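You operate a simulated robot arm through the tools that you are given. There is no shell and no other tool. Be economical: measure what you need, move in short steps, check, and stop when the job is done.

You run a simulated two-armed robot. Do the job below in one go: nothing can be reset, and whatever is moved stays where it is left.

Task
Wipe up the spill on the top of the black table with the purple napkin and put it back.
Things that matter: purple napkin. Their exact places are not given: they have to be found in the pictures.

Only the result counts: the job must be done as asked and must still hold three seconds after the hand-in. Knocking over, shifting, dropping, spilling or breaking anything else fails it. Flat cloth is picked up by pressing the open fingertips on it (5 to 10 N) and closing them slowly along it; thin cloth reads only 2 to 8 mm in the jaws.

Robot
Two 7-joint arms with two-finger parallel grippers on one trunk, on a base that drives. Base frame: it is fixed to the floor where the robot stands at the start and does not move with it; the origin is under the middle of the robot, x ahead of it, y to its left, z up; the surface under the hand at the start is at about z = 800. Lengths are in mm, angles in degrees, forces in N, time in s.
The left shoulder is at the start at [110, 169, 1461], the right one opposite. With the tool pointing down near the work surface each hand reaches from about 380 to 720 mm from the robot's upright axis, wherever it stands, measured 20 degrees to its own side. Payload 1.57 kg a hand.
Tool frame (each hand has its own): the origin (TCP) lies between the finger pads and is the grasp point; the fingertips stand 30 mm ahead of it; z points along the fingers, y is the line along which they close. The gripper opens to 80 mm. The fingers are 17 mm wide and 12 mm thick; the gripper's body (40 by 82 mm) begins 80 mm behind the TCP.
Orientation is told as [roll, pitch, yaw] about the base's x, y, z axes, in that order, counted from this pose: with the fingers straight down and closing along the base's y, the tool's x points along the base's -x, its y along +y and its z along -z.

Tools
- The arms move only by the tool jog_arm. It takes "left_increments", "right_increments" or both (then of equal length, played together; a hand with none holds still); each is a list that holds one entry, the list of rows, each a list of 7 numbers: the finger opening in mm, from 0 to 80, then the shift along the base's x, y, z in units of 100 mm (1.0 is 100 mm), then the turn, a rotation vector about the base's x, y, z in units of 180 degrees (1.0 is 180 degrees). In form: [[[claw, x, y, z, ax, ay, az], ...]]. A call has 1 to 20 rows; each row is the pose to reach, as a shift and turn from the pose commanded when the call began. A call with a number of a shift or a turn outside -1 to 1 is refused whole. Rows are played at 5 a second. More than 50 mm and 8.6 degrees between two rows, or a gripper value outside its range, and nothing of the call is played. Where a pose cannot be reached the arm comes as near as it can. A force on the tool above 40 N (or 10 N above the force at the start of the call, whichever is more), or a blocked arm, ends the call early, and 0.2 s more pass. Each finger travels about 72 mm/s and halts on what it meets, pressing with about 38 N; the grip force reading is that of the motor and also rises with nothing between the fingers. The clock runs only during rows and for 0.2 s after the last one: add rows that repeat a pose to give the fingers time. The reply holds the time, the measured pose of the TCP, the force on the tool along the base axes, the opening and the grip force, in the units named above and with some noise, with the torque about the TCP (base axes, N m) and any sound that the robot's microphone picked up, and new pictures: "show" is both (left out), scene, wrist or none (wrist: the cameras of the hands that moved).
- Cameras (640 x 400 px; columns grow to the right, rows downward): "scene" is now at [150.7, 12.4, 1635.9]; the picture's right is [0.19, -0.98, 0.00], its down [-0.81, -0.15, -0.57] and it looks along [0.56, 0.11, -0.82] (base axes); focal length 295 px, centre (320, 200). "left" rides on the left gripper at [72, 7, -122] in its tool frame; the picture's right is [-0.09, 1.00, 0.00], its down [-0.84, -0.08, -0.54] and it looks along [-0.54, -0.05, 0.84] (tool axes); focal length 238 px, centre (320, 200). "right" rides on the right gripper at [72, -7, -122] in its tool frame; the picture's right is [0.09, 1.00, 0.00], its down [-0.84, 0.08, -0.54] and it looks along [-0.54, 0.05, 0.84] (tool axes); focal length 238 px, centre (320, 200).
- slide_trunk(by): slides the trunk up (or, below 0, down) by that many mm; the arms and the scene camera ride with it, the base frame stays. It gives what a move gives, with no picture.
- roll_base(legs): drives the robot by 1 to 6 legs, each [ahead, left, turn to the left] in mm, mm and degrees, along the robot's own axes; the way and the turn of a leg run together, so that a leg with both is an arc; at most 1500 mm and 180 degrees a leg. The arms and the cameras ride along, it lands a little off, and it stops where it bumps. It gives what a move gives, and a new picture of the scene camera.
- head_to(pan, tilt): turns the head with the scene camera to pan (to the left, within 86 degrees either way) and tilt (down, from -29 to 69), counted from straight ahead of the robot. It gives what a move gives, and a new picture of the scene camera.
- pixel_to_xyz(camera, pixels): for up to 12 pixels [column, row] of the newest picture of that camera ("zoom" is the newest enlarged one), the place [x, y, z] in the base frame of the surface seen there, good to about 3 mm. The clock stands still meanwhile.
- zoom(camera, box): a new picture of the part [left, top, right, bottom] of that camera's present view, enlarged. The clock stands still meanwhile.
- sign_off(): hands the job in; it is judged then, once.

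Keep the steps short. Do not move on a guess: measure, check each grasp and each placing, and mend mistakes. In all there are 80 turns and 260 pictures (those below and enlarged ones count). Leave the grippers open and the arms clear of the work at the hand-in unless told otherwise, and finish with a single line.

The tools are called by a JSON object that holds its "name" and its "arguments". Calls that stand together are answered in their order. jog_arm: Moves the arms, as the interface text tells. Its arguments: {"type":"object","properties":{"left_increments":{"type":"array","items":{"type":"array","items":{"type":"array","items":{"type":"number"}}}},"right_increments":{"type":"array","items":{"type":"array","items":{"type":"array","items":{"type":"number"}}}},"show":{"type":"string","enum":["both","scene","wrist","none"]}},"required":[]} The other tools are called the same way: slide_trunk (by) slides the trunk up or down; roll_base (legs) drives the base; head_to (pan, tilt) turns the head that bears the scene camera; pixel_to_xyz (camera, pixels) gives the place of the surface under pixels of a picture; zoom (camera, box) takes an enlarged picture of a part of a camera's view; sign_off () hands the job in.

At the start:

```text
t: 0.0
left_position: [637.6, 316.1, 1169.1]
left_ee_rot: [0.0, 0.0, 0.0]
left_contact_force: [0.4, -0.1, -0.7]
left_ft_torque: [0.02, 0.01, 0.05]
left_width: 79.8
left_grip_force: 0.0
right_position: [665.3, -254.2, 960.4]
right_ee_rot: [0.0, -0.1, 0.0]
right_contact_force: [-0.2, 0.2, -0.5]
right_ft_torque: [0.01, 0.01, 0.02]
right_width: 80.2
right_grip_force: 0.0
trunk travel left (down, up): [-775.0, 115.0]
robot x, y, heading: [2.8, 1.1, -0.0]
head pan, tilt: [10.7, 55.4]
```

scene: 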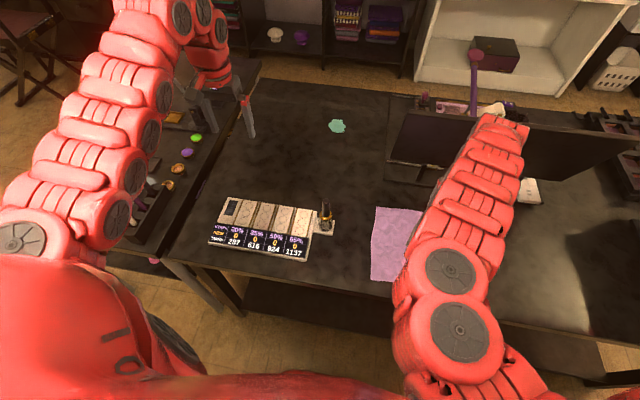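
right: 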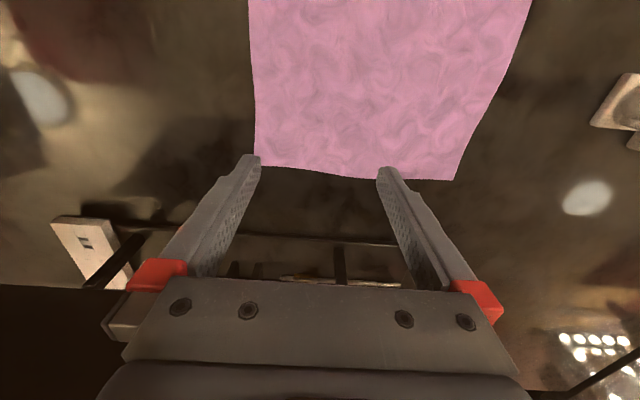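
left: 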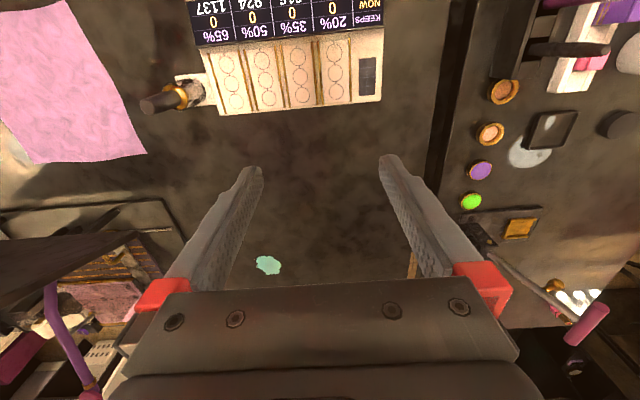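

I see a teal spill near scene (337,126) and the purple napkin near (395,245). I'll measure both and zoom in.

{"name": "pixel_to_xyz", "arguments": {"camera": "scene", "pixels": [[337, 126], [329, 126], [346, 126], [337, 119], [337, 133], [376, 207], [371, 278], [420, 210], [395, 281], [395, 240], [360, 180], [325, 215]]}}

{"name": "pixel_to_xyz", "arguments": {"camera": "right", "pixels": [[256, 166], [454, 179], [250, 10], [525, 10], [370, 179], [320, 100], [320, 178], [320, 215]]}}

{"name": "zoom", "arguments": {"camera": "scene", "box": [190, 80, 510, 280]}}

```text
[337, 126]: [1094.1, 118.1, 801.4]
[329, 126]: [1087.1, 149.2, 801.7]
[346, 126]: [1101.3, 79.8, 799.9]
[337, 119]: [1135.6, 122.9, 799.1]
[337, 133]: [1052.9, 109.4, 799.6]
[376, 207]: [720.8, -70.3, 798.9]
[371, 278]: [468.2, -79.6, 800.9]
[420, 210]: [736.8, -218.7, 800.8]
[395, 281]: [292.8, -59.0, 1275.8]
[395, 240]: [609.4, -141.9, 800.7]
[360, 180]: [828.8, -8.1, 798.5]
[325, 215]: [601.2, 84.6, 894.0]
```

```text
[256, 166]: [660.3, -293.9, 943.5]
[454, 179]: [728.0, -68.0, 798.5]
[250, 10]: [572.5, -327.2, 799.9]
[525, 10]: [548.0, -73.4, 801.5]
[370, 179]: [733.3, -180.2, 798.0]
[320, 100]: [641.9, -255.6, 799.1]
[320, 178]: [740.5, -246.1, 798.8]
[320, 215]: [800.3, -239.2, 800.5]
```

```text
2.00 times, centred on (350, 180) of scene
```

zoom: 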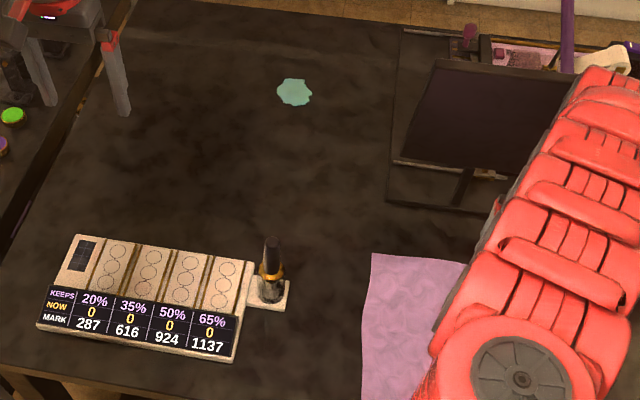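

Spill at about (1094, 118, 800), roughly 1.1 m away: beyond reach from here. I'll look around to learn the table's outline and where I can drive.

{"name": "head_to", "arguments": {"pan": 0, "tilt": 25}}

{"name": "head_to", "arguments": {"pan": 60, "tilt": 40}}

{"name": "head_to", "arguments": {"pan": -60, "tilt": 40}}

{"name": "head_to", "arguments": {"pan": 0, "tilt": 69}}

```text
t: 0.9
left_position: [637.3, 316.9, 1171.3]
left_ee_rot: [0.0, -0.1, 0.1]
left_contact_force: [0.7, -0.5, 0.7]
left_ft_torque: [0.01, 0.0, -0.02]
left_width: 80.1
left_grip_force: 0.1
right_position: [664.9, -252.7, 959.8]
right_ee_rot: [0.0, -0.1, 0.0]
right_contact_force: [0.2, 0.2, -1.1]
right_ft_torque: [0.0, 0.0, 0.03]
right_width: 80.0
right_grip_force: 0.0
trunk travel left (down, up): [-775.0, 115.0]
robot x, y, heading: [-0.8, 1.8, -0.1]
head pan, tilt: [0.0, 25.0]
```

scene: 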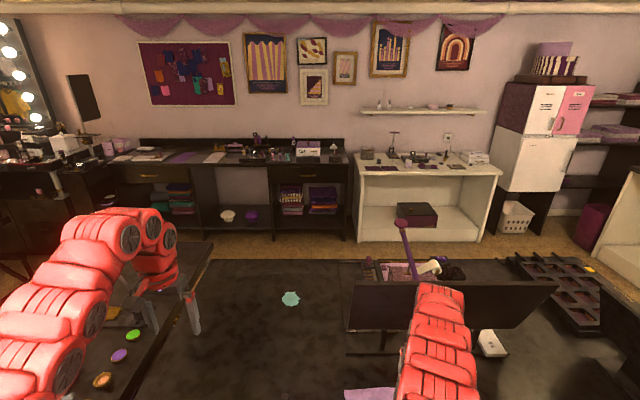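

```text
t: 2.2
left_position: [639.7, 314.8, 1169.0]
left_ee_rot: [0.0, 0.0, 0.1]
left_contact_force: [-0.2, 0.0, -0.5]
left_ft_torque: [0.0, 0.0, -0.01]
left_width: 80.2
left_grip_force: 0.0
right_position: [664.6, -252.8, 959.4]
right_ee_rot: [-0.1, 0.0, 0.0]
right_contact_force: [0.5, 0.0, 0.3]
right_ft_torque: [0.05, 0.0, 0.01]
right_width: 80.0
right_grip_force: 0.0
trunk travel left (down, up): [-775.0, 115.0]
robot x, y, heading: [-0.4, 0.8, 0.1]
head pan, tilt: [60.0, 40.0]
```

scene: 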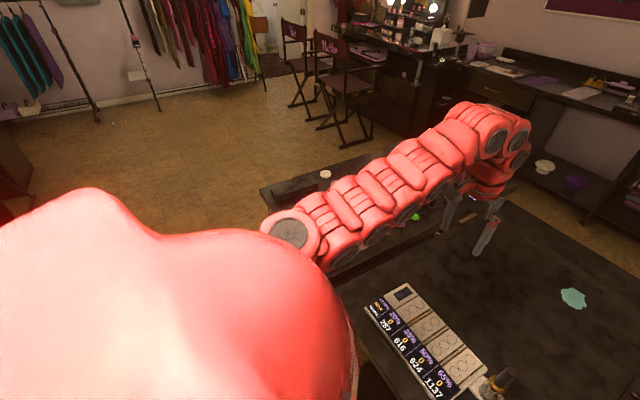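

```text
t: 4.2
left_position: [636.9, 315.6, 1169.3]
left_ee_rot: [0.0, 0.1, 0.0]
left_contact_force: [0.1, 0.5, -0.5]
left_ft_torque: [0.0, -0.01, 0.03]
left_width: 80.0
left_grip_force: 0.1
right_position: [665.2, -253.3, 960.7]
right_ee_rot: [0.0, 0.0, 0.0]
right_contact_force: [0.0, -0.5, 0.3]
right_ft_torque: [0.03, -0.01, 0.0]
right_width: 79.9
right_grip_force: 0.0
trunk travel left (down, up): [-775.0, 115.0]
robot x, y, heading: [0.2, 1.8, -0.1]
head pan, tilt: [-60.0, 40.0]
```

scene: 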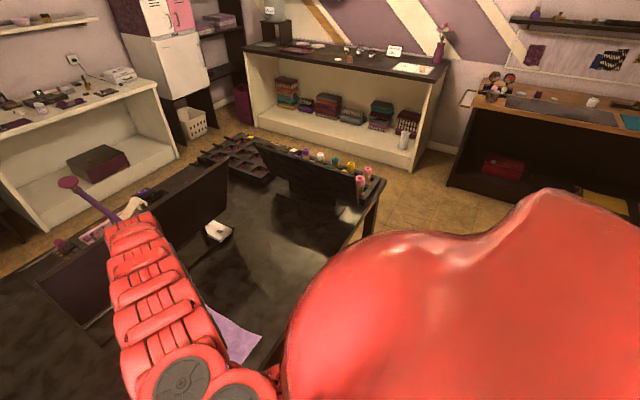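

```text
t: 5.5
left_position: [637.4, 316.4, 1168.7]
left_ee_rot: [0.0, 0.1, 0.0]
left_contact_force: [-0.6, -0.4, -0.6]
left_ft_torque: [-0.02, 0.03, 0.03]
left_width: 80.0
left_grip_force: 0.1
right_position: [665.2, -252.0, 959.9]
right_ee_rot: [0.0, 0.0, -0.1]
right_contact_force: [0.1, 0.3, 0.6]
right_ft_torque: [0.02, -0.01, 0.0]
right_width: 80.2
right_grip_force: 0.0
trunk travel left (down, up): [-775.0, 115.0]
robot x, y, heading: [0.2, -2.9, 0.1]
head pan, tilt: [0.0, 68.8]
```

scene: 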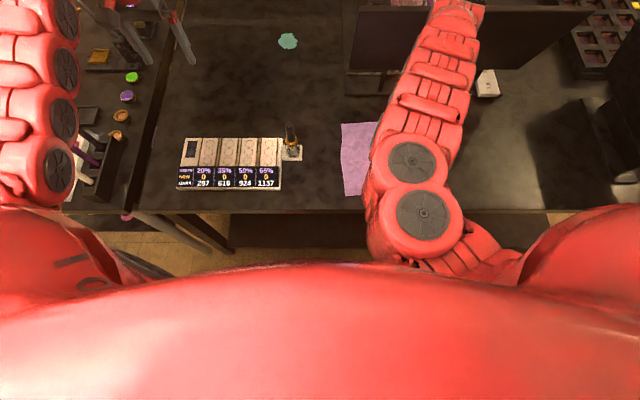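

The table is an island. I'll measure its edges and the aisle beyond, for driving options.

{"name": "pixel_to_xyz", "arguments": {"camera": "scene", "pixels": [[250, 209], [320, 211], [500, 211], [300, 230], [150, 212], [135, 240], [80, 220], [345, 195], [215, 160], [290, 140], [300, 155], [630, 185]]}}

{"name": "head_to", "arguments": {"pan": 10, "tilt": 30}}

```text
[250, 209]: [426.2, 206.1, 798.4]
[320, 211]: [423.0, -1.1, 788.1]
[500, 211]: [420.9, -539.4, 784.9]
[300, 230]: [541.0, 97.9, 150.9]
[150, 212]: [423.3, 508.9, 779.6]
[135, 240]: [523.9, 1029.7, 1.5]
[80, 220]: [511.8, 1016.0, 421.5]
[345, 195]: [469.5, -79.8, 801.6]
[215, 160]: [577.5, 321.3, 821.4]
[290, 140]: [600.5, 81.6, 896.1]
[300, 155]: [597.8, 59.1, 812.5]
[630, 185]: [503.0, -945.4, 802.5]
```

```text
t: 6.6
left_position: [637.1, 316.2, 1170.4]
left_ee_rot: [0.1, 0.0, 0.1]
left_contact_force: [-0.7, 0.4, 0.1]
left_ft_torque: [-0.01, 0.02, -0.01]
left_width: 80.1
left_grip_force: 0.0
right_position: [665.0, -253.3, 959.9]
right_ee_rot: [0.0, 0.0, 0.0]
right_contact_force: [0.3, -0.2, -0.3]
right_ft_torque: [-0.03, 0.03, -0.01]
right_width: 79.9
right_grip_force: 0.1
trunk travel left (down, up): [-775.0, 115.0]
robot x, y, heading: [0.5, -1.6, 0.2]
head pan, tilt: [10.0, 30.0]
```

scene: 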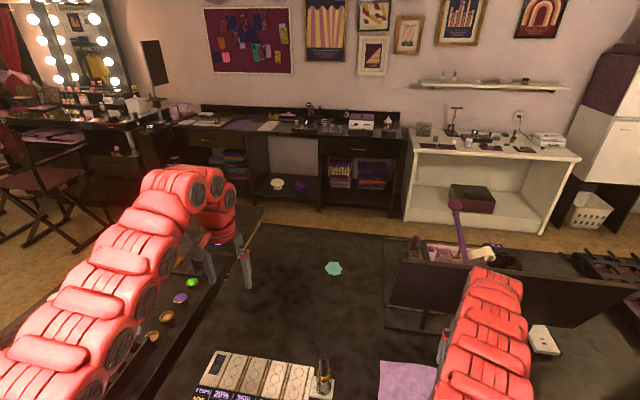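

{"name": "pixel_to_xyz", "arguments": {"camera": "scene", "pixels": [[320, 235], [320, 228], [320, 220], [320, 205], [400, 222], [500, 243], [247, 228], [258, 212], [60, 222], [20, 250], [140, 205], [450, 228]]}}

{"name": "zoom", "arguments": {"camera": "scene", "box": [120, 160, 440, 360]}}

```text
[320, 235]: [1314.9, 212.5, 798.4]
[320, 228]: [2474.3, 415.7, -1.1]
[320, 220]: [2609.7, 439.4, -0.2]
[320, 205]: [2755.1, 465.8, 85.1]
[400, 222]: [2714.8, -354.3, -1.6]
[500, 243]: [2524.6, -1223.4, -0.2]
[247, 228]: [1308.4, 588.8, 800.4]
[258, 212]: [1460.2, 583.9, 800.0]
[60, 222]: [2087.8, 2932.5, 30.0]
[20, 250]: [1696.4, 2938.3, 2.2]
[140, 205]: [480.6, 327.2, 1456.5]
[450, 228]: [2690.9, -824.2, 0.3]
```

```text
2.00 times, centred on (280, 260) of scene
```

zoom: 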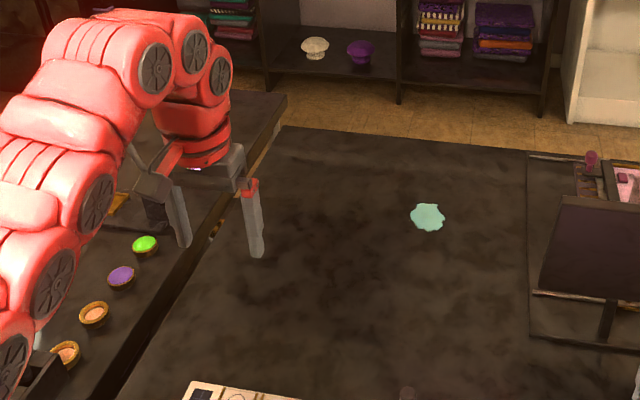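

The table spans x 425–1330, and there's a wide aisle behind it (to about x 2700). The spill is only 235 mm from the far edge, so I plan to pick the napkin up here, drive around, wipe from behind, and bring it back. First I'll bring the right hand over the napkin's near part.

{"name": "jog_arm", "arguments": {"right_increments": [[[80, -0.35, 0.15, 0, 0, 0, 0], [80, -0.7, 0.3, 0, 0, 0, 0], [80, -1.0, 0.5, 0, 0, 0, 0], [80, -1.0, 0.5, 0, 0, 0, 0]]], "show": "both"}}

{"name": "jog_arm", "arguments": {"right_increments": [[[80, -0.4, 0, 0, 0, 0, 0], [80, -0.4, 0, -0.4, 0, 0, 0], [80, -0.4, 0, -0.4, 0, 0, 0]]], "show": "both"}}

```text
t: 7.6
left_position: [637.0, 314.7, 1170.1]
left_ee_rot: [0.1, 0.0, 0.1]
left_contact_force: [-0.1, 0.3, -0.1]
left_ft_torque: [-0.02, 0.01, 0.02]
left_width: 79.9
left_grip_force: 0.1
right_position: [610.3, -205.4, 935.9]
right_ee_rot: [0.0, 0.0, 0.0]
right_contact_force: [0.5, 0.4, 0.3]
right_ft_torque: [0.02, -0.03, 0.01]
right_width: 79.9
right_grip_force: 0.0
right hand out of reach, approached as far as the arm can: row 2, 3, 4
trunk travel left (down, up): [-775.0, 115.0]
robot x, y, heading: [1.7, 1.2, -0.1]
head pan, tilt: [10.0, 30.0]
```

scene: 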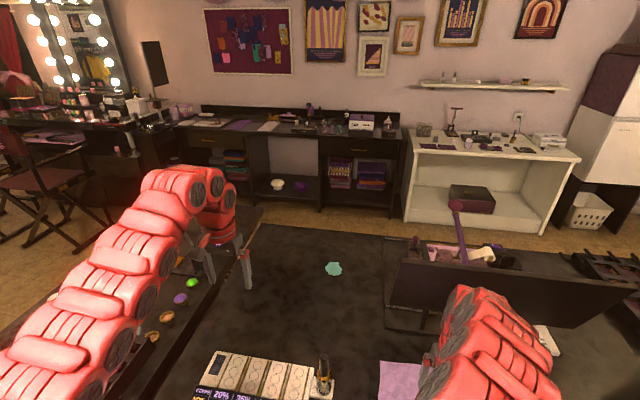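
right: 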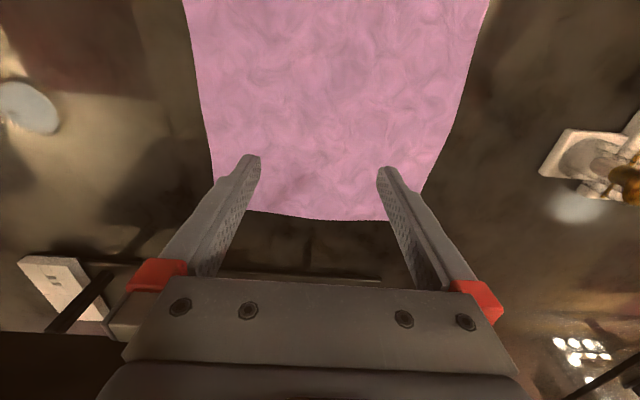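

```text
t: 8.4
left_position: [637.8, 316.5, 1169.2]
left_ee_rot: [0.0, 0.0, 0.0]
left_contact_force: [-0.7, 0.2, -0.2]
left_ft_torque: [0.02, 0.0, -0.04]
left_width: 79.8
left_grip_force: 0.0
right_position: [579.7, -205.1, 890.9]
right_ee_rot: [0.1, 0.0, 0.0]
right_contact_force: [0.6, -0.8, -0.5]
right_ft_torque: [-0.01, -0.03, -0.02]
right_width: 79.8
right_grip_force: 0.0
right hand out of reach, approached as far as the arm can: row 1, 2, 3
trunk travel left (down, up): [-775.0, 115.0]
robot x, y, heading: [-1.2, 2.3, 0.0]
head pan, tilt: [10.0, 30.0]
```

scene: 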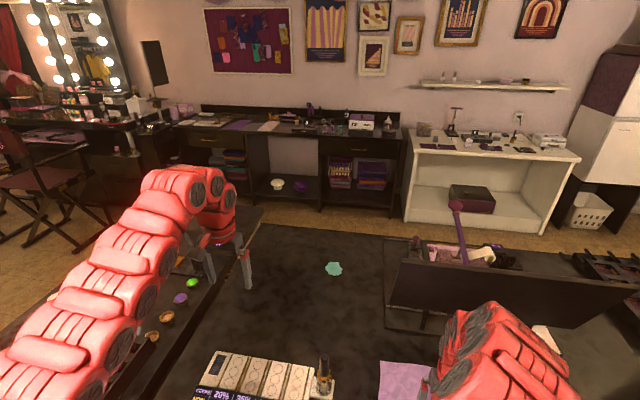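
right: 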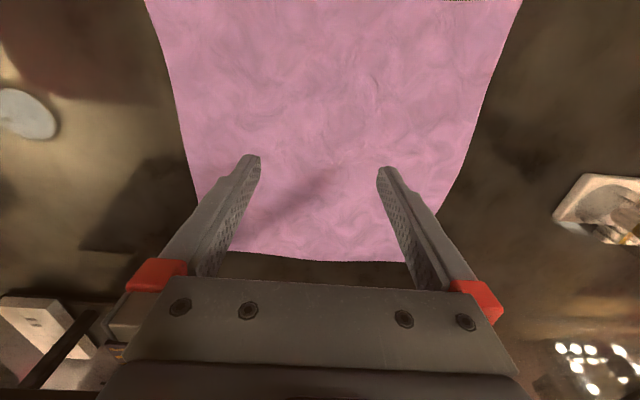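

The right hand can't fold in closer at this height, so I'll back the base off 60 mm. That puts the hand over the napkin's near part.

{"name": "roll_base", "arguments": {"legs": [[-60, 0, 0]]}}

{"name": "zoom", "arguments": {"camera": "right", "box": [0, 0, 640, 400]}}

{"name": "pixel_to_xyz", "arguments": {"camera": "right", "pixels": [[320, 180], [320, 230], [320, 100], [180, 100], [470, 100], [440, 200], [190, 180]]}}

```text
t: 9.4
left_position: [581.3, 315.8, 1168.7]
left_ee_rot: [0.1, 0.1, 0.1]
left_contact_force: [0.3, 0.0, -0.1]
left_ft_torque: [-0.01, 0.0, 0.01]
left_width: 80.1
left_grip_force: 0.0
right_position: [522.4, -205.3, 890.2]
right_ee_rot: [0.0, 0.2, -0.1]
right_contact_force: [0.4, 0.1, 0.6]
right_ft_torque: [0.03, 0.06, 0.0]
right_width: 80.1
right_grip_force: 0.1
trunk travel left (down, up): [-775.0, 115.0]
robot x, y, heading: [-58.6, 2.3, -0.1]
head pan, tilt: [10.0, 30.0]
```

scene: 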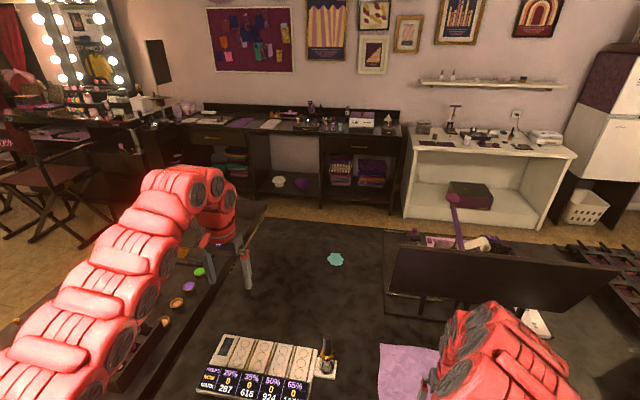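

```text
1.00 times, centred on (320, 200) of right (not enlarged: the box is as wide or as high as the picture)
```

zoom: 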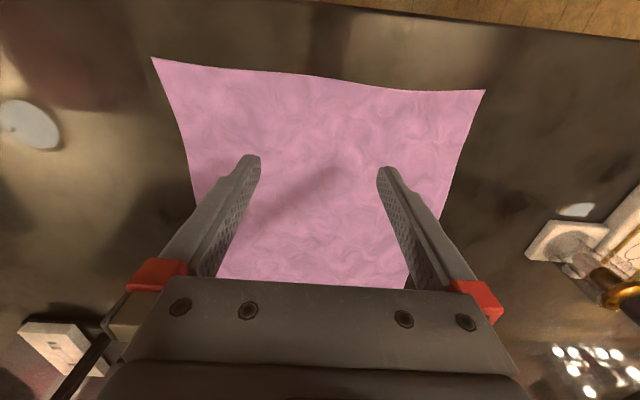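

```text
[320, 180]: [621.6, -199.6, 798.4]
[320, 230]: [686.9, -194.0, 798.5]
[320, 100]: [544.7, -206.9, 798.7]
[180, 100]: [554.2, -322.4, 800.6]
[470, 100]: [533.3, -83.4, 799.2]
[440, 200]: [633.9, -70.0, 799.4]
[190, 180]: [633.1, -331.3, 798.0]
```

The whole near edge is visible. I'll record the corner places and descend close to the cloth.

{"name": "pixel_to_xyz", "arguments": {"camera": "right", "pixels": [[154, 61], [482, 93], [320, 80], [230, 275], [398, 283]]}}

{"name": "jog_arm", "arguments": {"right_increments": [[[80, 0, 0, -0.3, 0, 0, 0], [80, 0, 0, -0.5, 0, 0, 0], [80, 0, 0, -0.57, 0, 0, 0], [80, 0, 0, -0.57, 0, 0, 0]]], "show": "wrist"}}

```text
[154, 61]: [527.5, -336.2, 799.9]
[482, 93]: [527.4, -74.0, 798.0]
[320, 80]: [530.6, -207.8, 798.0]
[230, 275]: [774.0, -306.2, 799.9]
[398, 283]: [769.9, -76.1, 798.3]
```

```text
t: 10.4
left_position: [579.9, 315.3, 1168.4]
left_ee_rot: [0.1, 0.2, 0.0]
left_contact_force: [1.4, -0.2, 0.0]
left_ft_torque: [-0.03, 0.0, 0.03]
left_width: 80.1
left_grip_force: 0.2
right_position: [522.1, -204.0, 834.4]
right_ee_rot: [0.0, 0.1, 0.0]
right_contact_force: [-0.6, 0.2, -0.3]
right_ft_torque: [-0.01, 0.01, 0.01]
right_width: 80.0
right_grip_force: 0.1
trunk travel left (down, up): [-775.0, 115.0]
robot x, y, heading: [-60.9, -0.9, -0.0]
head pan, tilt: [10.0, 30.0]
```

right: 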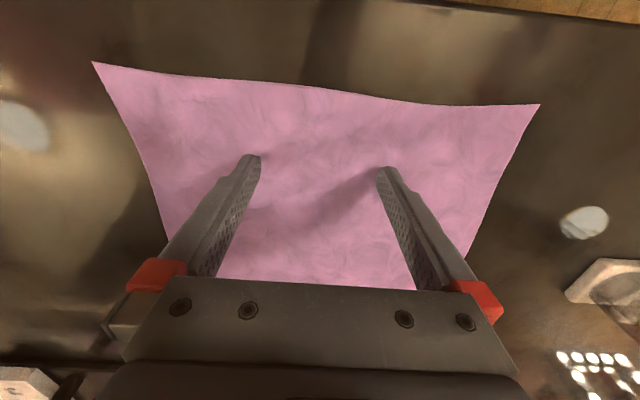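

The near edge is truly at about x 470 (the last picture predated the roll), so the fingers are about 50 mm inside it. I'll press gently.

{"name": "jog_arm", "arguments": {"right_increments": [[[80, 0, 0, -0.03, 0, 0, 0], [80, 0, 0, -0.05, 0, 0, 0], [80, 0, 0, -0.06, 0, 0, 0], [80, 0, 0, -0.06, 0, 0, 0]]], "show": "wrist"}}

```text
t: 11.4
left_position: [577.0, 315.6, 1171.2]
left_ee_rot: [-0.2, -0.1, 0.0]
left_contact_force: [-0.3, 0.8, -0.2]
left_ft_torque: [0.01, 0.02, -0.02]
left_width: 80.1
left_grip_force: 0.1
right_position: [521.0, -203.0, 831.8]
right_ee_rot: [-0.2, -0.4, 0.0]
right_contact_force: [4.2, -2.1, 34.5]
right_ft_torque: [0.75, -0.04, -0.11]
right_width: 79.6
right_grip_force: 0.0
trunk travel left (down, up): [-775.0, 115.0]
robot x, y, heading: [-58.9, -1.4, -0.1]
head pan, tilt: [10.0, 30.0]
```

right: 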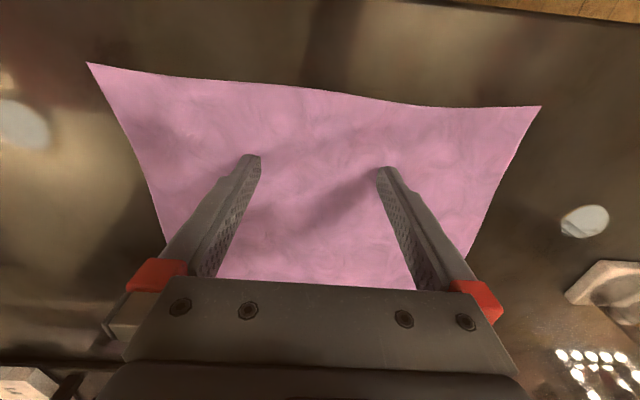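

34 N is too much, so I'll ease up by about 2.5 mm.

{"name": "jog_arm", "arguments": {"right_increments": [[[80, 0, 0, 0.02, 0, 0, 0], [80, 0, 0, 0.025, 0, 0, 0], [80, 0, 0, 0.025, 0, 0, 0]]], "show": "none"}}

```text
t: 12.2
left_position: [576.8, 315.6, 1168.8]
left_ee_rot: [-0.1, 0.0, 0.0]
left_contact_force: [-0.6, -0.5, 0.0]
left_ft_torque: [-0.01, 0.0, -0.01]
left_width: 80.1
left_grip_force: 0.0
right_position: [518.9, -203.5, 830.9]
right_ee_rot: [0.0, 0.2, 0.0]
right_contact_force: [2.9, 1.3, 13.2]
right_ft_torque: [0.36, -0.01, -0.08]
right_width: 80.0
right_grip_force: 0.0
trunk travel left (down, up): [-775.0, 115.0]
robot x, y, heading: [-56.1, 1.9, 0.0]
head pan, tilt: [10.0, 30.0]
```

13 N now. I'll ease up slightly more and close slowly along the cloth.

{"name": "jog_arm", "arguments": {"right_increments": [[[80, 0, 0, 0.006, 0, 0, 0], [74, 0, 0, 0.006, 0, 0, 0], [68, 0, 0, 0.006, 0, 0, 0], [62, 0, 0, 0.006, 0, 0, 0], [56, 0, 0, 0.006, 0, 0, 0], [50, 0, 0, 0.006, 0, 0, 0], [44, 0, 0, 0.006, 0, 0, 0], [38, 0, 0, 0.006, 0, 0, 0], [32, 0, 0, 0.006, 0, 0, 0], [26, 0, 0, 0.006, 0, 0, 0], [20, 0, 0, 0.006, 0, 0, 0], [14, 0, 0, 0.006, 0, 0, 0], [8, 0, 0, 0.006, 0, 0, 0], [4, 0, 0, 0.006, 0, 0, 0], [0, 0, 0, 0.006, 0, 0, 0], [0, 0, 0, 0.006, 0, 0, 0], [0, 0, 0, 0.006, 0, 0, 0]]], "show": "wrist"}}

```text
t: 15.8
left_position: [578.9, 315.8, 1169.7]
left_ee_rot: [0.0, -0.1, -0.1]
left_contact_force: [0.0, -0.3, 0.1]
left_ft_torque: [0.0, 0.01, 0.0]
left_width: 80.1
left_grip_force: 0.1
right_position: [520.0, -204.2, 831.5]
right_ee_rot: [0.0, -0.1, 0.0]
right_contact_force: [1.4, 0.8, 7.7]
right_ft_torque: [0.04, -0.03, 0.02]
right_width: 2.4
right_grip_force: 24.1
trunk travel left (down, up): [-775.0, 115.0]
robot x, y, heading: [-58.8, 1.0, 0.0]
head pan, tilt: [10.0, 30.0]
```

right: 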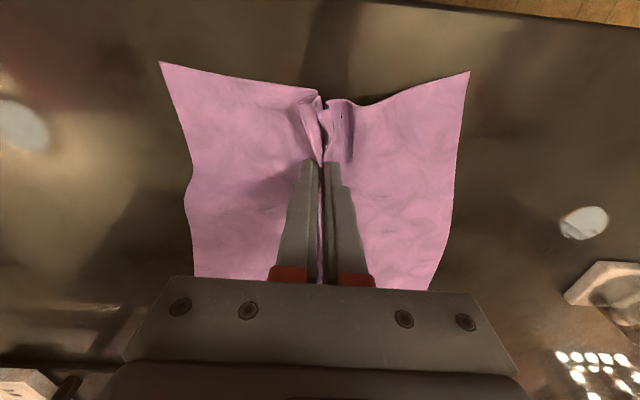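

The cloth is pinched at 2.4 mm. I'll lift it.

{"name": "jog_arm", "arguments": {"right_increments": [[[0, 0.1, 0, 0.2, 0, 0, 0], [0, 0.25, 0, 0.45, 0, 0, 0], [0, 0.4, 0, 0.7, 0, 0, 0], [0, 0.5, 0, 1.0, 0, 0, 0], [0, 0.5, 0, 1.0, 0, 0, 0]]], "show": "wrist"}}

{"name": "jog_arm", "arguments": {"right_increments": [[[0, 0.1, 0, 0.25, 0, 0, 0], [0, 0.25, 0, 0.5, 0, 0, 0], [0, 0.4, 0, 0.75, 0, 0, 0], [0, 0.5, 0, 1.0, 0, 0, 0], [0, 0.5, 0, 1.0, 0, 0, 0]]], "show": "both"}}

```text
t: 17.0
left_position: [579.0, 316.0, 1169.1]
left_ee_rot: [0.0, 0.1, 0.0]
left_contact_force: [0.1, -0.2, -0.7]
left_ft_torque: [0.03, 0.02, 0.0]
left_width: 79.7
left_grip_force: 0.1
right_position: [569.9, -206.2, 930.8]
right_ee_rot: [0.0, 0.0, 0.0]
right_contact_force: [0.1, 0.3, -1.1]
right_ft_torque: [-0.01, 0.0, -0.01]
right_width: 2.5
right_grip_force: 24.2
trunk travel left (down, up): [-775.0, 115.0]
robot x, y, heading: [-59.7, 2.1, -0.0]
head pan, tilt: [10.0, 30.0]
```

right: 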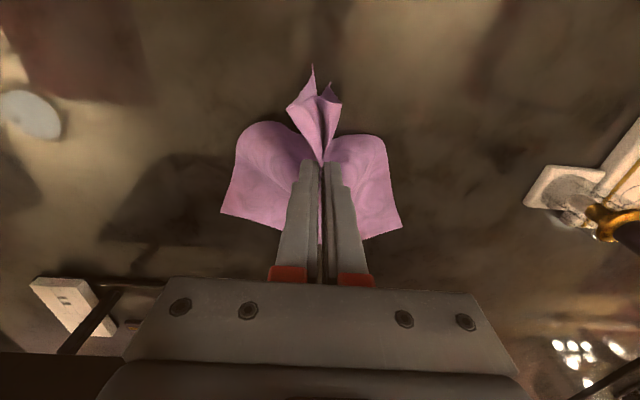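

```text
t: 18.2
left_position: [578.2, 315.0, 1169.6]
left_ee_rot: [-0.1, 0.1, 0.0]
left_contact_force: [0.2, 0.6, 0.7]
left_ft_torque: [0.01, 0.01, 0.01]
left_width: 80.0
left_grip_force: 0.1
right_position: [620.3, -202.9, 1033.0]
right_ee_rot: [0.0, 0.1, 0.0]
right_contact_force: [-0.3, 0.7, 0.0]
right_ft_torque: [-0.02, 0.07, -0.01]
right_width: 2.4
right_grip_force: 23.9
trunk travel left (down, up): [-775.0, 115.0]
robot x, y, heading: [-58.4, 4.6, 0.2]
head pan, tilt: [10.0, 30.0]
```

scene: 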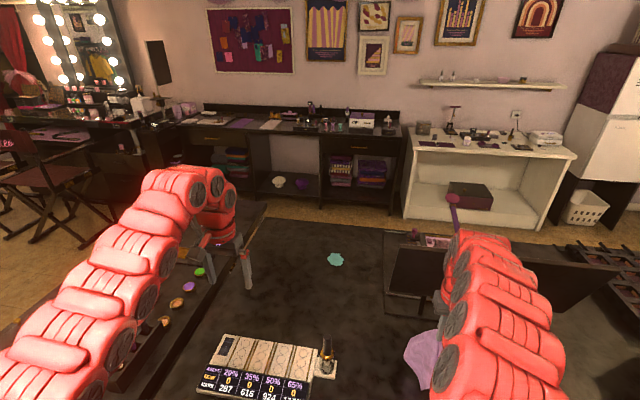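
right: 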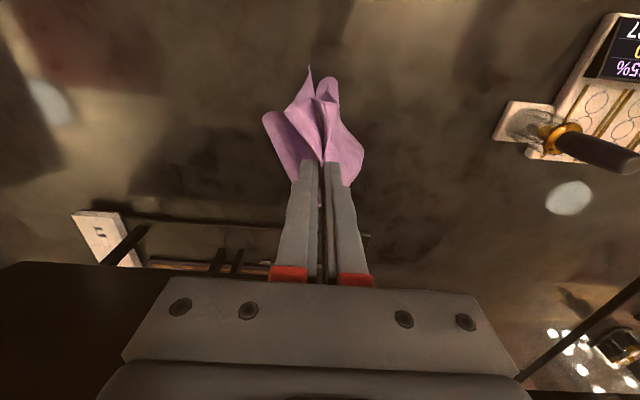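

Lifted cleanly. I'll raise the trunk for clearance and back away from the table.

{"name": "slide_trunk", "arguments": {"by": 105}}

{"name": "roll_base", "arguments": {"legs": [[-700, 0, 0]]}}

{"name": "head_to", "arguments": {"pan": 60, "tilt": 35}}

```text
t: 19.5
left_position: [578.9, 314.2, 1274.1]
left_ee_rot: [0.0, 0.0, 0.0]
left_contact_force: [-0.1, 0.2, 0.2]
left_ft_torque: [0.0, 0.02, 0.04]
left_width: 80.0
left_grip_force: 0.1
right_position: [620.7, -202.9, 1135.4]
right_ee_rot: [-0.1, 0.1, -0.1]
right_contact_force: [-0.2, -0.1, 0.0]
right_ft_torque: [0.02, 0.03, -0.02]
right_width: 2.9
right_grip_force: 23.5
trunk travel left (down, up): [-880.0, 10.0]
robot x, y, heading: [-58.8, -0.8, -0.1]
head pan, tilt: [10.0, 30.0]
```

```text
t: 23.4
left_position: [-132.9, 317.9, 1274.1]
left_ee_rot: [0.1, 0.1, 0.6]
left_contact_force: [-0.2, -0.4, 0.6]
left_ft_torque: [0.01, -0.03, 0.01]
left_width: 80.2
left_grip_force: 0.1
right_position: [-87.0, -199.5, 1135.6]
right_ee_rot: [-0.1, 0.2, 0.6]
right_contact_force: [0.0, -0.1, -0.9]
right_ft_torque: [-0.03, 0.02, 0.01]
right_width: 2.2
right_grip_force: 24.0
trunk travel left (down, up): [-880.0, 10.0]
robot x, y, heading: [-765.0, -1.1, 0.5]
head pan, tilt: [10.0, 30.0]
```

scene: 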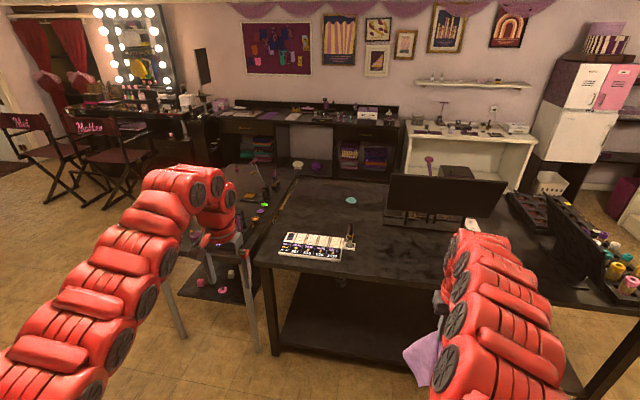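

```text
t: 24.6
left_position: [-132.5, 319.7, 1273.3]
left_ee_rot: [-0.1, 0.0, 0.6]
left_contact_force: [0.4, 0.8, 0.1]
left_ft_torque: [-0.01, -0.02, 0.01]
left_width: 79.9
left_grip_force: 0.2
right_position: [-86.4, -199.8, 1134.8]
right_ee_rot: [0.0, 0.1, 0.7]
right_contact_force: [0.0, -0.6, 0.6]
right_ft_torque: [-0.02, 0.03, -0.02]
right_width: 2.4
right_grip_force: 24.0
trunk travel left (down, up): [-880.0, 10.0]
robot x, y, heading: [-766.5, -6.2, 0.7]
head pan, tilt: [60.0, 35.0]
```

scene: 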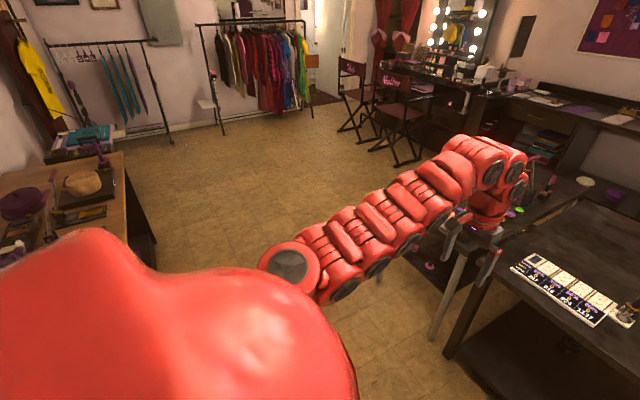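

The left floor is open. I'll measure the obstacles along that way.

{"name": "pixel_to_xyz", "arguments": {"camera": "scene", "pixels": [[440, 340], [428, 267], [412, 258], [345, 130], [400, 165], [380, 205], [155, 265], [125, 155], [455, 355], [330, 230], [250, 200], [440, 240]]}}

{"name": "head_to", "arguments": {"pan": 25, "tilt": 30}}

```text
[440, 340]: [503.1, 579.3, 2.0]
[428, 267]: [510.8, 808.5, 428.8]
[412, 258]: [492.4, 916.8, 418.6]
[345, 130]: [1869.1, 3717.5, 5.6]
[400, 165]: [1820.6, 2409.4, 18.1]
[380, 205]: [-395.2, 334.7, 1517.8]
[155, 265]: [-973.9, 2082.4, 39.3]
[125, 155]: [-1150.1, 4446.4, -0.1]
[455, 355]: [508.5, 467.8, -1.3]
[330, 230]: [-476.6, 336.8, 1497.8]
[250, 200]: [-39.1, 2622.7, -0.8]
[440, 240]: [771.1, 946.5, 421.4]
```

```text
t: 25.6
left_position: [-132.3, 318.4, 1274.5]
left_ee_rot: [-0.1, 0.1, 0.6]
left_contact_force: [0.1, 0.0, -0.6]
left_ft_torque: [0.0, -0.02, 0.0]
left_width: 80.1
left_grip_force: 0.0
right_position: [-86.0, -199.2, 1135.9]
right_ee_rot: [0.0, -0.1, 0.6]
right_contact_force: [-0.3, 0.4, 0.3]
right_ft_torque: [-0.03, 0.02, 0.0]
right_width: 2.7
right_grip_force: 23.9
trunk travel left (down, up): [-880.0, 10.0]
robot x, y, heading: [-769.2, -4.2, 0.8]
head pan, tilt: [25.0, 30.0]
```

scene: 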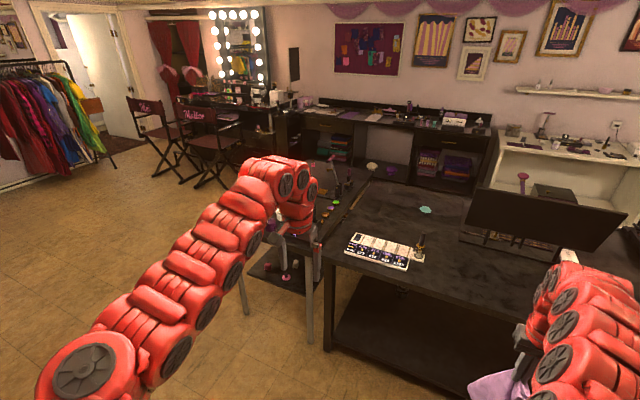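

{"name": "zoom", "arguments": {"camera": "scene", "box": [120, 80, 440, 280]}}

{"name": "pixel_to_xyz", "arguments": {"camera": "scene", "pixels": [[178, 183], [225, 183], [205, 190], [240, 165], [272, 155], [300, 150], [336, 160], [375, 165], [255, 275], [330, 162], [240, 120], [220, 250]]}}

```text
2.00 times, centred on (280, 180) of scene
```

zoom: 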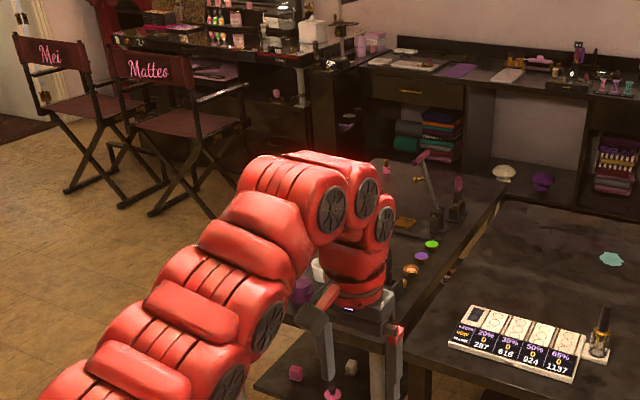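

```text
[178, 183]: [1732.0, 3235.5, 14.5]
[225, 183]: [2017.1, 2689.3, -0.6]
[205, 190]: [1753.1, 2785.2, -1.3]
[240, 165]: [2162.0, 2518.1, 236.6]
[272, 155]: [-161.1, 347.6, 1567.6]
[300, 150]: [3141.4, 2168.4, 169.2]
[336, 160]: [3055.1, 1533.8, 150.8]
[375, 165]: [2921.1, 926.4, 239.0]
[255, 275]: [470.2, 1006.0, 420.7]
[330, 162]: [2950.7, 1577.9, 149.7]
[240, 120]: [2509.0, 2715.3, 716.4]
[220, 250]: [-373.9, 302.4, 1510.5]
```

The lane at y≈1650 is wide open (side table to y 1020, chairs from y 2400, counters from x 2700). I'll go left, ahead, then turn 180° in the open.

{"name": "roll_base", "arguments": {"legs": [[0, 1000, 0], [0, 660, 0], [765, 0, 0], [0, 0, 180]]}}

```text
t: 27.3
left_position: [-179.0, 446.9, 1275.5]
left_ee_rot: [-0.1, 0.0, 8.7]
left_contact_force: [-0.4, -0.2, 0.2]
left_ft_torque: [0.0, 0.01, 0.01]
left_width: 79.8
left_grip_force: 0.0
right_position: [-59.2, -57.7, 1135.4]
right_ee_rot: [0.1, 0.0, 8.6]
right_contact_force: [0.1, 0.3, -0.6]
right_ft_torque: [-0.01, -0.03, -0.02]
right_width: 2.6
right_grip_force: 24.0
trunk travel left (down, up): [-880.0, 10.0]
robot x, y, heading: [-758.5, 40.6, 8.8]
head pan, tilt: [25.0, 30.0]
stopped in leg 1: the robot was blocked; the commanded pose is now the measured one
```

scene: 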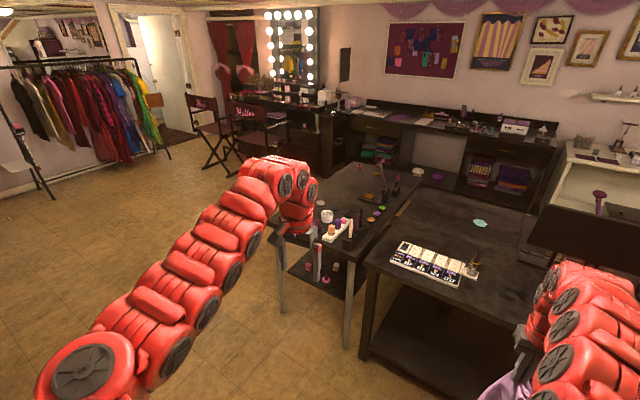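

Something blocked the base, apparently at the left rear. I'll look that way.

{"name": "head_to", "arguments": {"pan": 86, "tilt": 60}}

{"name": "head_to", "arguments": {"pan": 86, "tilt": 20}}

{"name": "head_to", "arguments": {"pan": -86, "tilt": 40}}

```text
t: 28.6
left_position: [-179.1, 449.1, 1274.6]
left_ee_rot: [-0.1, -0.1, 8.8]
left_contact_force: [0.1, 0.0, -0.4]
left_ft_torque: [-0.01, 0.0, 0.01]
left_width: 79.7
left_grip_force: 0.0
right_position: [-58.4, -56.0, 1136.0]
right_ee_rot: [0.0, 0.0, 8.8]
right_contact_force: [-0.4, 0.3, -0.3]
right_ft_torque: [0.01, -0.01, -0.03]
right_width: 2.6
right_grip_force: 23.6
trunk travel left (down, up): [-880.0, 10.0]
robot x, y, heading: [-761.1, 35.6, 8.7]
head pan, tilt: [85.9, 60.0]
```

scene: 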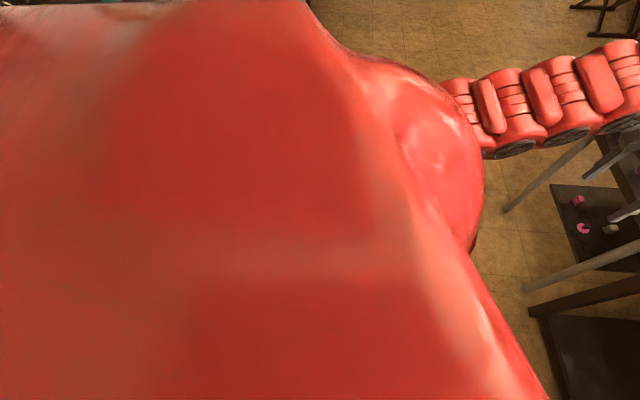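

```text
t: 29.7
left_position: [-178.1, 448.4, 1274.3]
left_ee_rot: [-0.1, 0.0, 8.7]
left_contact_force: [-0.1, 0.2, 0.1]
left_ft_torque: [0.02, 0.02, -0.02]
left_width: 80.1
left_grip_force: 0.1
right_position: [-59.1, -56.1, 1134.2]
right_ee_rot: [0.1, -0.1, 8.6]
right_contact_force: [-0.2, -0.1, -0.2]
right_ft_torque: [-0.03, 0.01, -0.03]
right_width: 2.6
right_grip_force: 24.4
trunk travel left (down, up): [-880.0, 10.0]
robot x, y, heading: [-759.6, 40.1, 8.8]
head pan, tilt: [85.9, 20.0]
```

scene: 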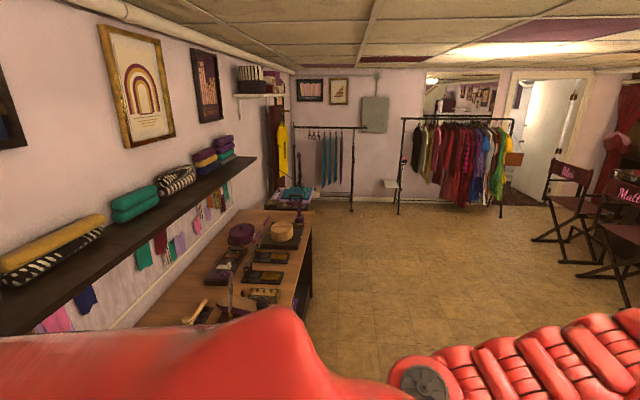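

```text
t: 32.3
left_position: [-177.9, 448.1, 1274.4]
left_ee_rot: [-0.1, 0.0, 8.7]
left_contact_force: [0.1, -0.5, -0.2]
left_ft_torque: [0.03, 0.0, 0.0]
left_width: 80.0
left_grip_force: 0.0
right_position: [-59.4, -56.3, 1137.0]
right_ee_rot: [0.0, -0.1, 8.7]
right_contact_force: [0.1, -0.5, -0.1]
right_ft_torque: [0.01, 0.01, -0.01]
right_width: 2.4
right_grip_force: 24.1
trunk travel left (down, up): [-880.0, 10.0]
robot x, y, heading: [-759.8, 36.4, 9.0]
head pan, tilt: [-85.9, 40.0]
```

scene: 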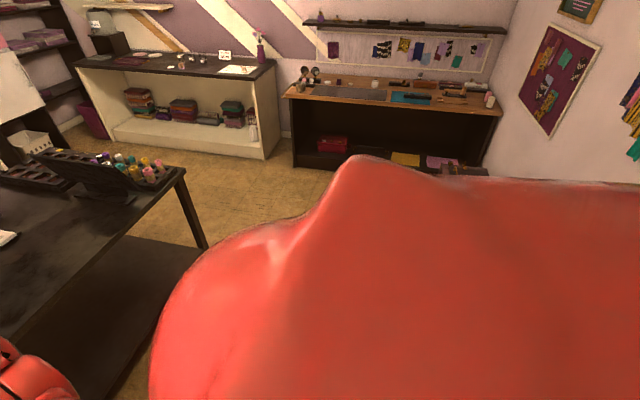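

A workbench along the rear wall (front edge about x −970) touched the base's back. I'll move ahead off it first, straighten, and then shift left.

{"name": "roll_base", "arguments": {"legs": [[330, 0, 0], [0, 0, -8.8], [0, 300, 0]]}}

{"name": "head_to", "arguments": {"pan": 86, "tilt": 35}}

```text
t: 36.7
left_position: [197.9, 695.9, 1276.1]
left_ee_rot: [0.0, 0.0, -0.1]
left_contact_force: [-0.1, -0.5, 0.3]
left_ft_torque: [0.0, -0.01, -0.02]
left_width: 79.9
left_grip_force: 0.0
right_position: [238.9, 179.0, 1136.5]
right_ee_rot: [0.1, -0.1, -0.1]
right_contact_force: [0.0, 0.9, -0.8]
right_ft_torque: [0.03, 0.01, -0.03]
right_width: 2.6
right_grip_force: 23.5
trunk travel left (down, up): [-880.0, 10.0]
robot x, y, heading: [-437.9, 381.1, -0.2]
head pan, tilt: [-85.9, 40.0]
```

scene: 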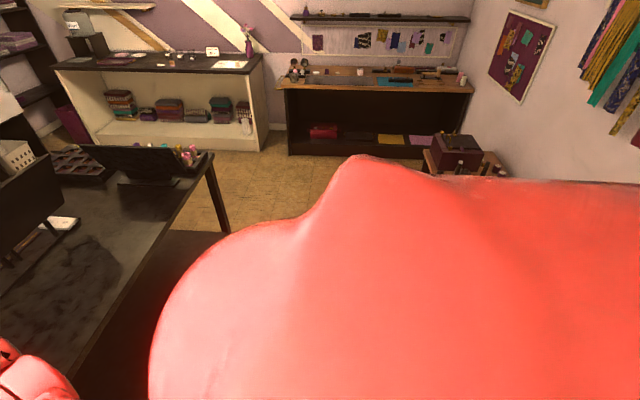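

```text
t: 39.3
left_position: [198.4, 699.1, 1276.0]
left_ee_rot: [-0.1, 0.1, -0.1]
left_contact_force: [0.2, -0.1, 0.3]
left_ft_torque: [0.02, 0.0, 0.03]
left_width: 80.2
left_grip_force: 0.3
right_position: [240.6, 179.5, 1136.1]
right_ee_rot: [0.0, 0.0, -0.1]
right_contact_force: [-0.7, -0.1, -0.7]
right_ft_torque: [-0.01, 0.01, -0.01]
right_width: 2.8
right_grip_force: 23.7
trunk travel left (down, up): [-880.0, 10.0]
robot x, y, heading: [-435.8, 384.6, -0.2]
head pan, tilt: [85.9, 35.0]
```

scene: 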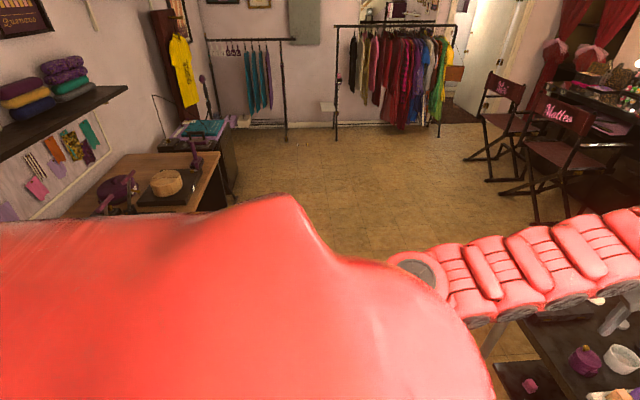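

Free now. I'll continue left to y≈1650, ahead to x≈0, and turn around.

{"name": "roll_base", "arguments": {"legs": [[0, 1270, 0], [430, 0, 0], [0, 0, 180]]}}

```text
t: 55.1
left_position: [-652.0, 1356.4, 1274.5]
left_ee_rot: [-0.1, 0.0, 177.1]
left_contact_force: [0.9, -0.8, -0.3]
left_ft_torque: [-0.02, 0.02, -0.03]
left_width: 79.8
left_grip_force: 0.0
right_position: [-667.6, 1874.9, 1135.9]
right_ee_rot: [0.0, 0.0, 177.1]
right_contact_force: [-0.3, 0.0, -0.9]
right_ft_torque: [0.01, 0.05, -0.05]
right_width: 2.6
right_grip_force: 23.6
trunk travel left (down, up): [-880.0, 10.0]
robot x, y, heading: [-1.9, 1638.7, 177.5]
head pan, tilt: [85.9, 35.0]
```

scene: 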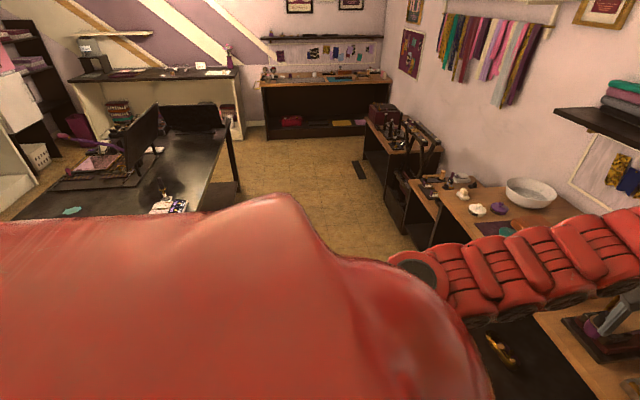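

Turned around. I'll straighten up and reverse along the lane to x≈2080.

{"name": "roll_base", "arguments": {"legs": [[0, 0, 2.6], [-1100, 0, 0], [-990, 0, 0]]}}

```text
t: 65.9
left_position: [1440.0, 1306.4, 1274.1]
left_ee_rot: [-0.1, 0.1, 179.3]
left_contact_force: [0.6, 0.4, -0.3]
left_ft_torque: [-0.01, 0.03, 0.04]
left_width: 80.0
left_grip_force: 0.1
right_position: [1404.7, 1825.1, 1135.2]
right_ee_rot: [0.0, 0.0, 179.3]
right_contact_force: [0.1, 0.5, -0.1]
right_ft_torque: [-0.01, 0.0, -0.03]
right_width: 2.3
right_grip_force: 23.5
trunk travel left (down, up): [-880.0, 10.0]
robot x, y, heading: [2081.5, 1615.5, 179.6]
head pan, tilt: [85.9, 35.0]
```

scene: 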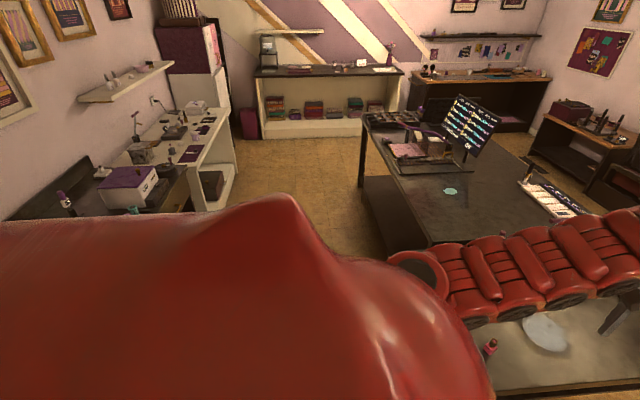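

I'll check the aisle width before sliding sideways.

{"name": "pixel_to_xyz", "arguments": {"camera": "scene", "pixels": [[205, 210], [235, 175], [190, 175], [375, 225], [430, 245], [365, 185], [450, 190], [490, 347], [600, 380], [440, 150], [462, 110], [520, 170]]}}

```text
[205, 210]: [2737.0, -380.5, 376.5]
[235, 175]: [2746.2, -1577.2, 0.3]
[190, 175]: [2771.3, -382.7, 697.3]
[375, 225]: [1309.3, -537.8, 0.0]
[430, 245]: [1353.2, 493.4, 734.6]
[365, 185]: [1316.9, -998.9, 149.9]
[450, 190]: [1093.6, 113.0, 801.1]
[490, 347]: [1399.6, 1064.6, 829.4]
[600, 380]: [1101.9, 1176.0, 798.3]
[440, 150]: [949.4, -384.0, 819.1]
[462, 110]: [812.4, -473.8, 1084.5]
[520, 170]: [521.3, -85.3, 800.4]
```

Aisle is clear (counter front at x 2740, table edge at x 1330). I'll slide left to be opposite the spill.

{"name": "roll_base", "arguments": {"legs": [[0, 0, 0.4], [0, 900, 0], [0, 800, 0]]}}

{"name": "head_to", "arguments": {"pan": 0, "tilt": 50}}

```text
t: 74.8
left_position: [1399.3, -370.2, 1275.3]
left_ee_rot: [-0.1, 0.1, 177.6]
left_contact_force: [0.7, 0.0, -0.9]
left_ft_torque: [0.0, -0.02, 0.05]
left_width: 80.1
left_grip_force: 0.1
right_position: [1378.0, 150.2, 1136.3]
right_ee_rot: [0.1, 0.0, 177.6]
right_contact_force: [0.3, 0.8, -0.2]
right_ft_torque: [0.01, 0.01, -0.03]
right_width: 2.5
right_grip_force: 23.9
trunk travel left (down, up): [-880.0, 10.0]
robot x, y, heading: [2043.7, -76.6, 177.7]
head pan, tilt: [85.9, 35.0]
```

scene: 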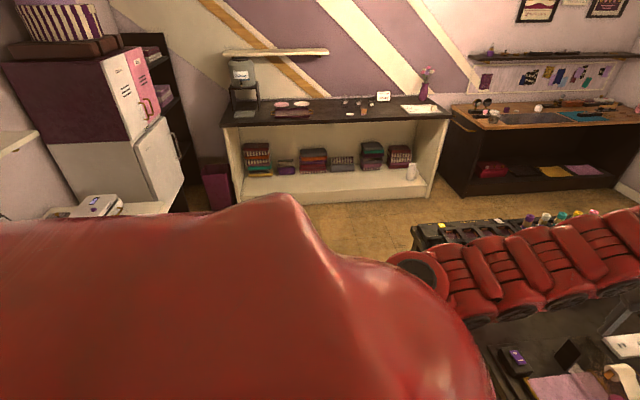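

```text
t: 76.4
left_position: [1399.4, -369.2, 1274.4]
left_ee_rot: [-0.1, -0.1, 177.7]
left_contact_force: [0.6, 0.1, 0.0]
left_ft_torque: [0.0, 0.0, 0.02]
left_width: 80.0
left_grip_force: 0.0
right_position: [1378.7, 148.6, 1135.7]
right_ee_rot: [0.0, 0.0, 177.6]
right_contact_force: [0.2, -0.5, 0.1]
right_ft_torque: [-0.01, 0.01, -0.04]
right_width: 2.4
right_grip_force: 23.9
trunk travel left (down, up): [-880.0, 10.0]
robot x, y, heading: [2044.9, -81.0, 177.8]
head pan, tilt: [0.0, 50.0]
```

scene: 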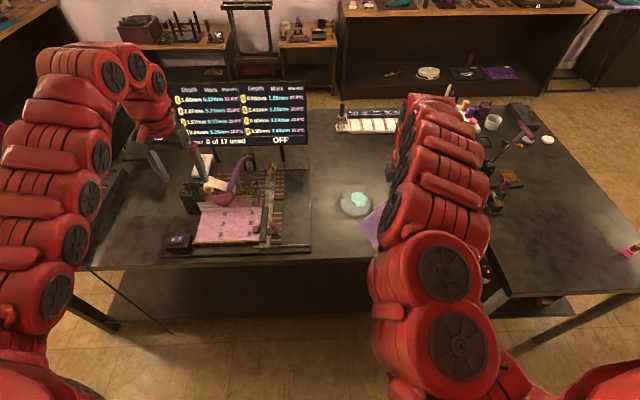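

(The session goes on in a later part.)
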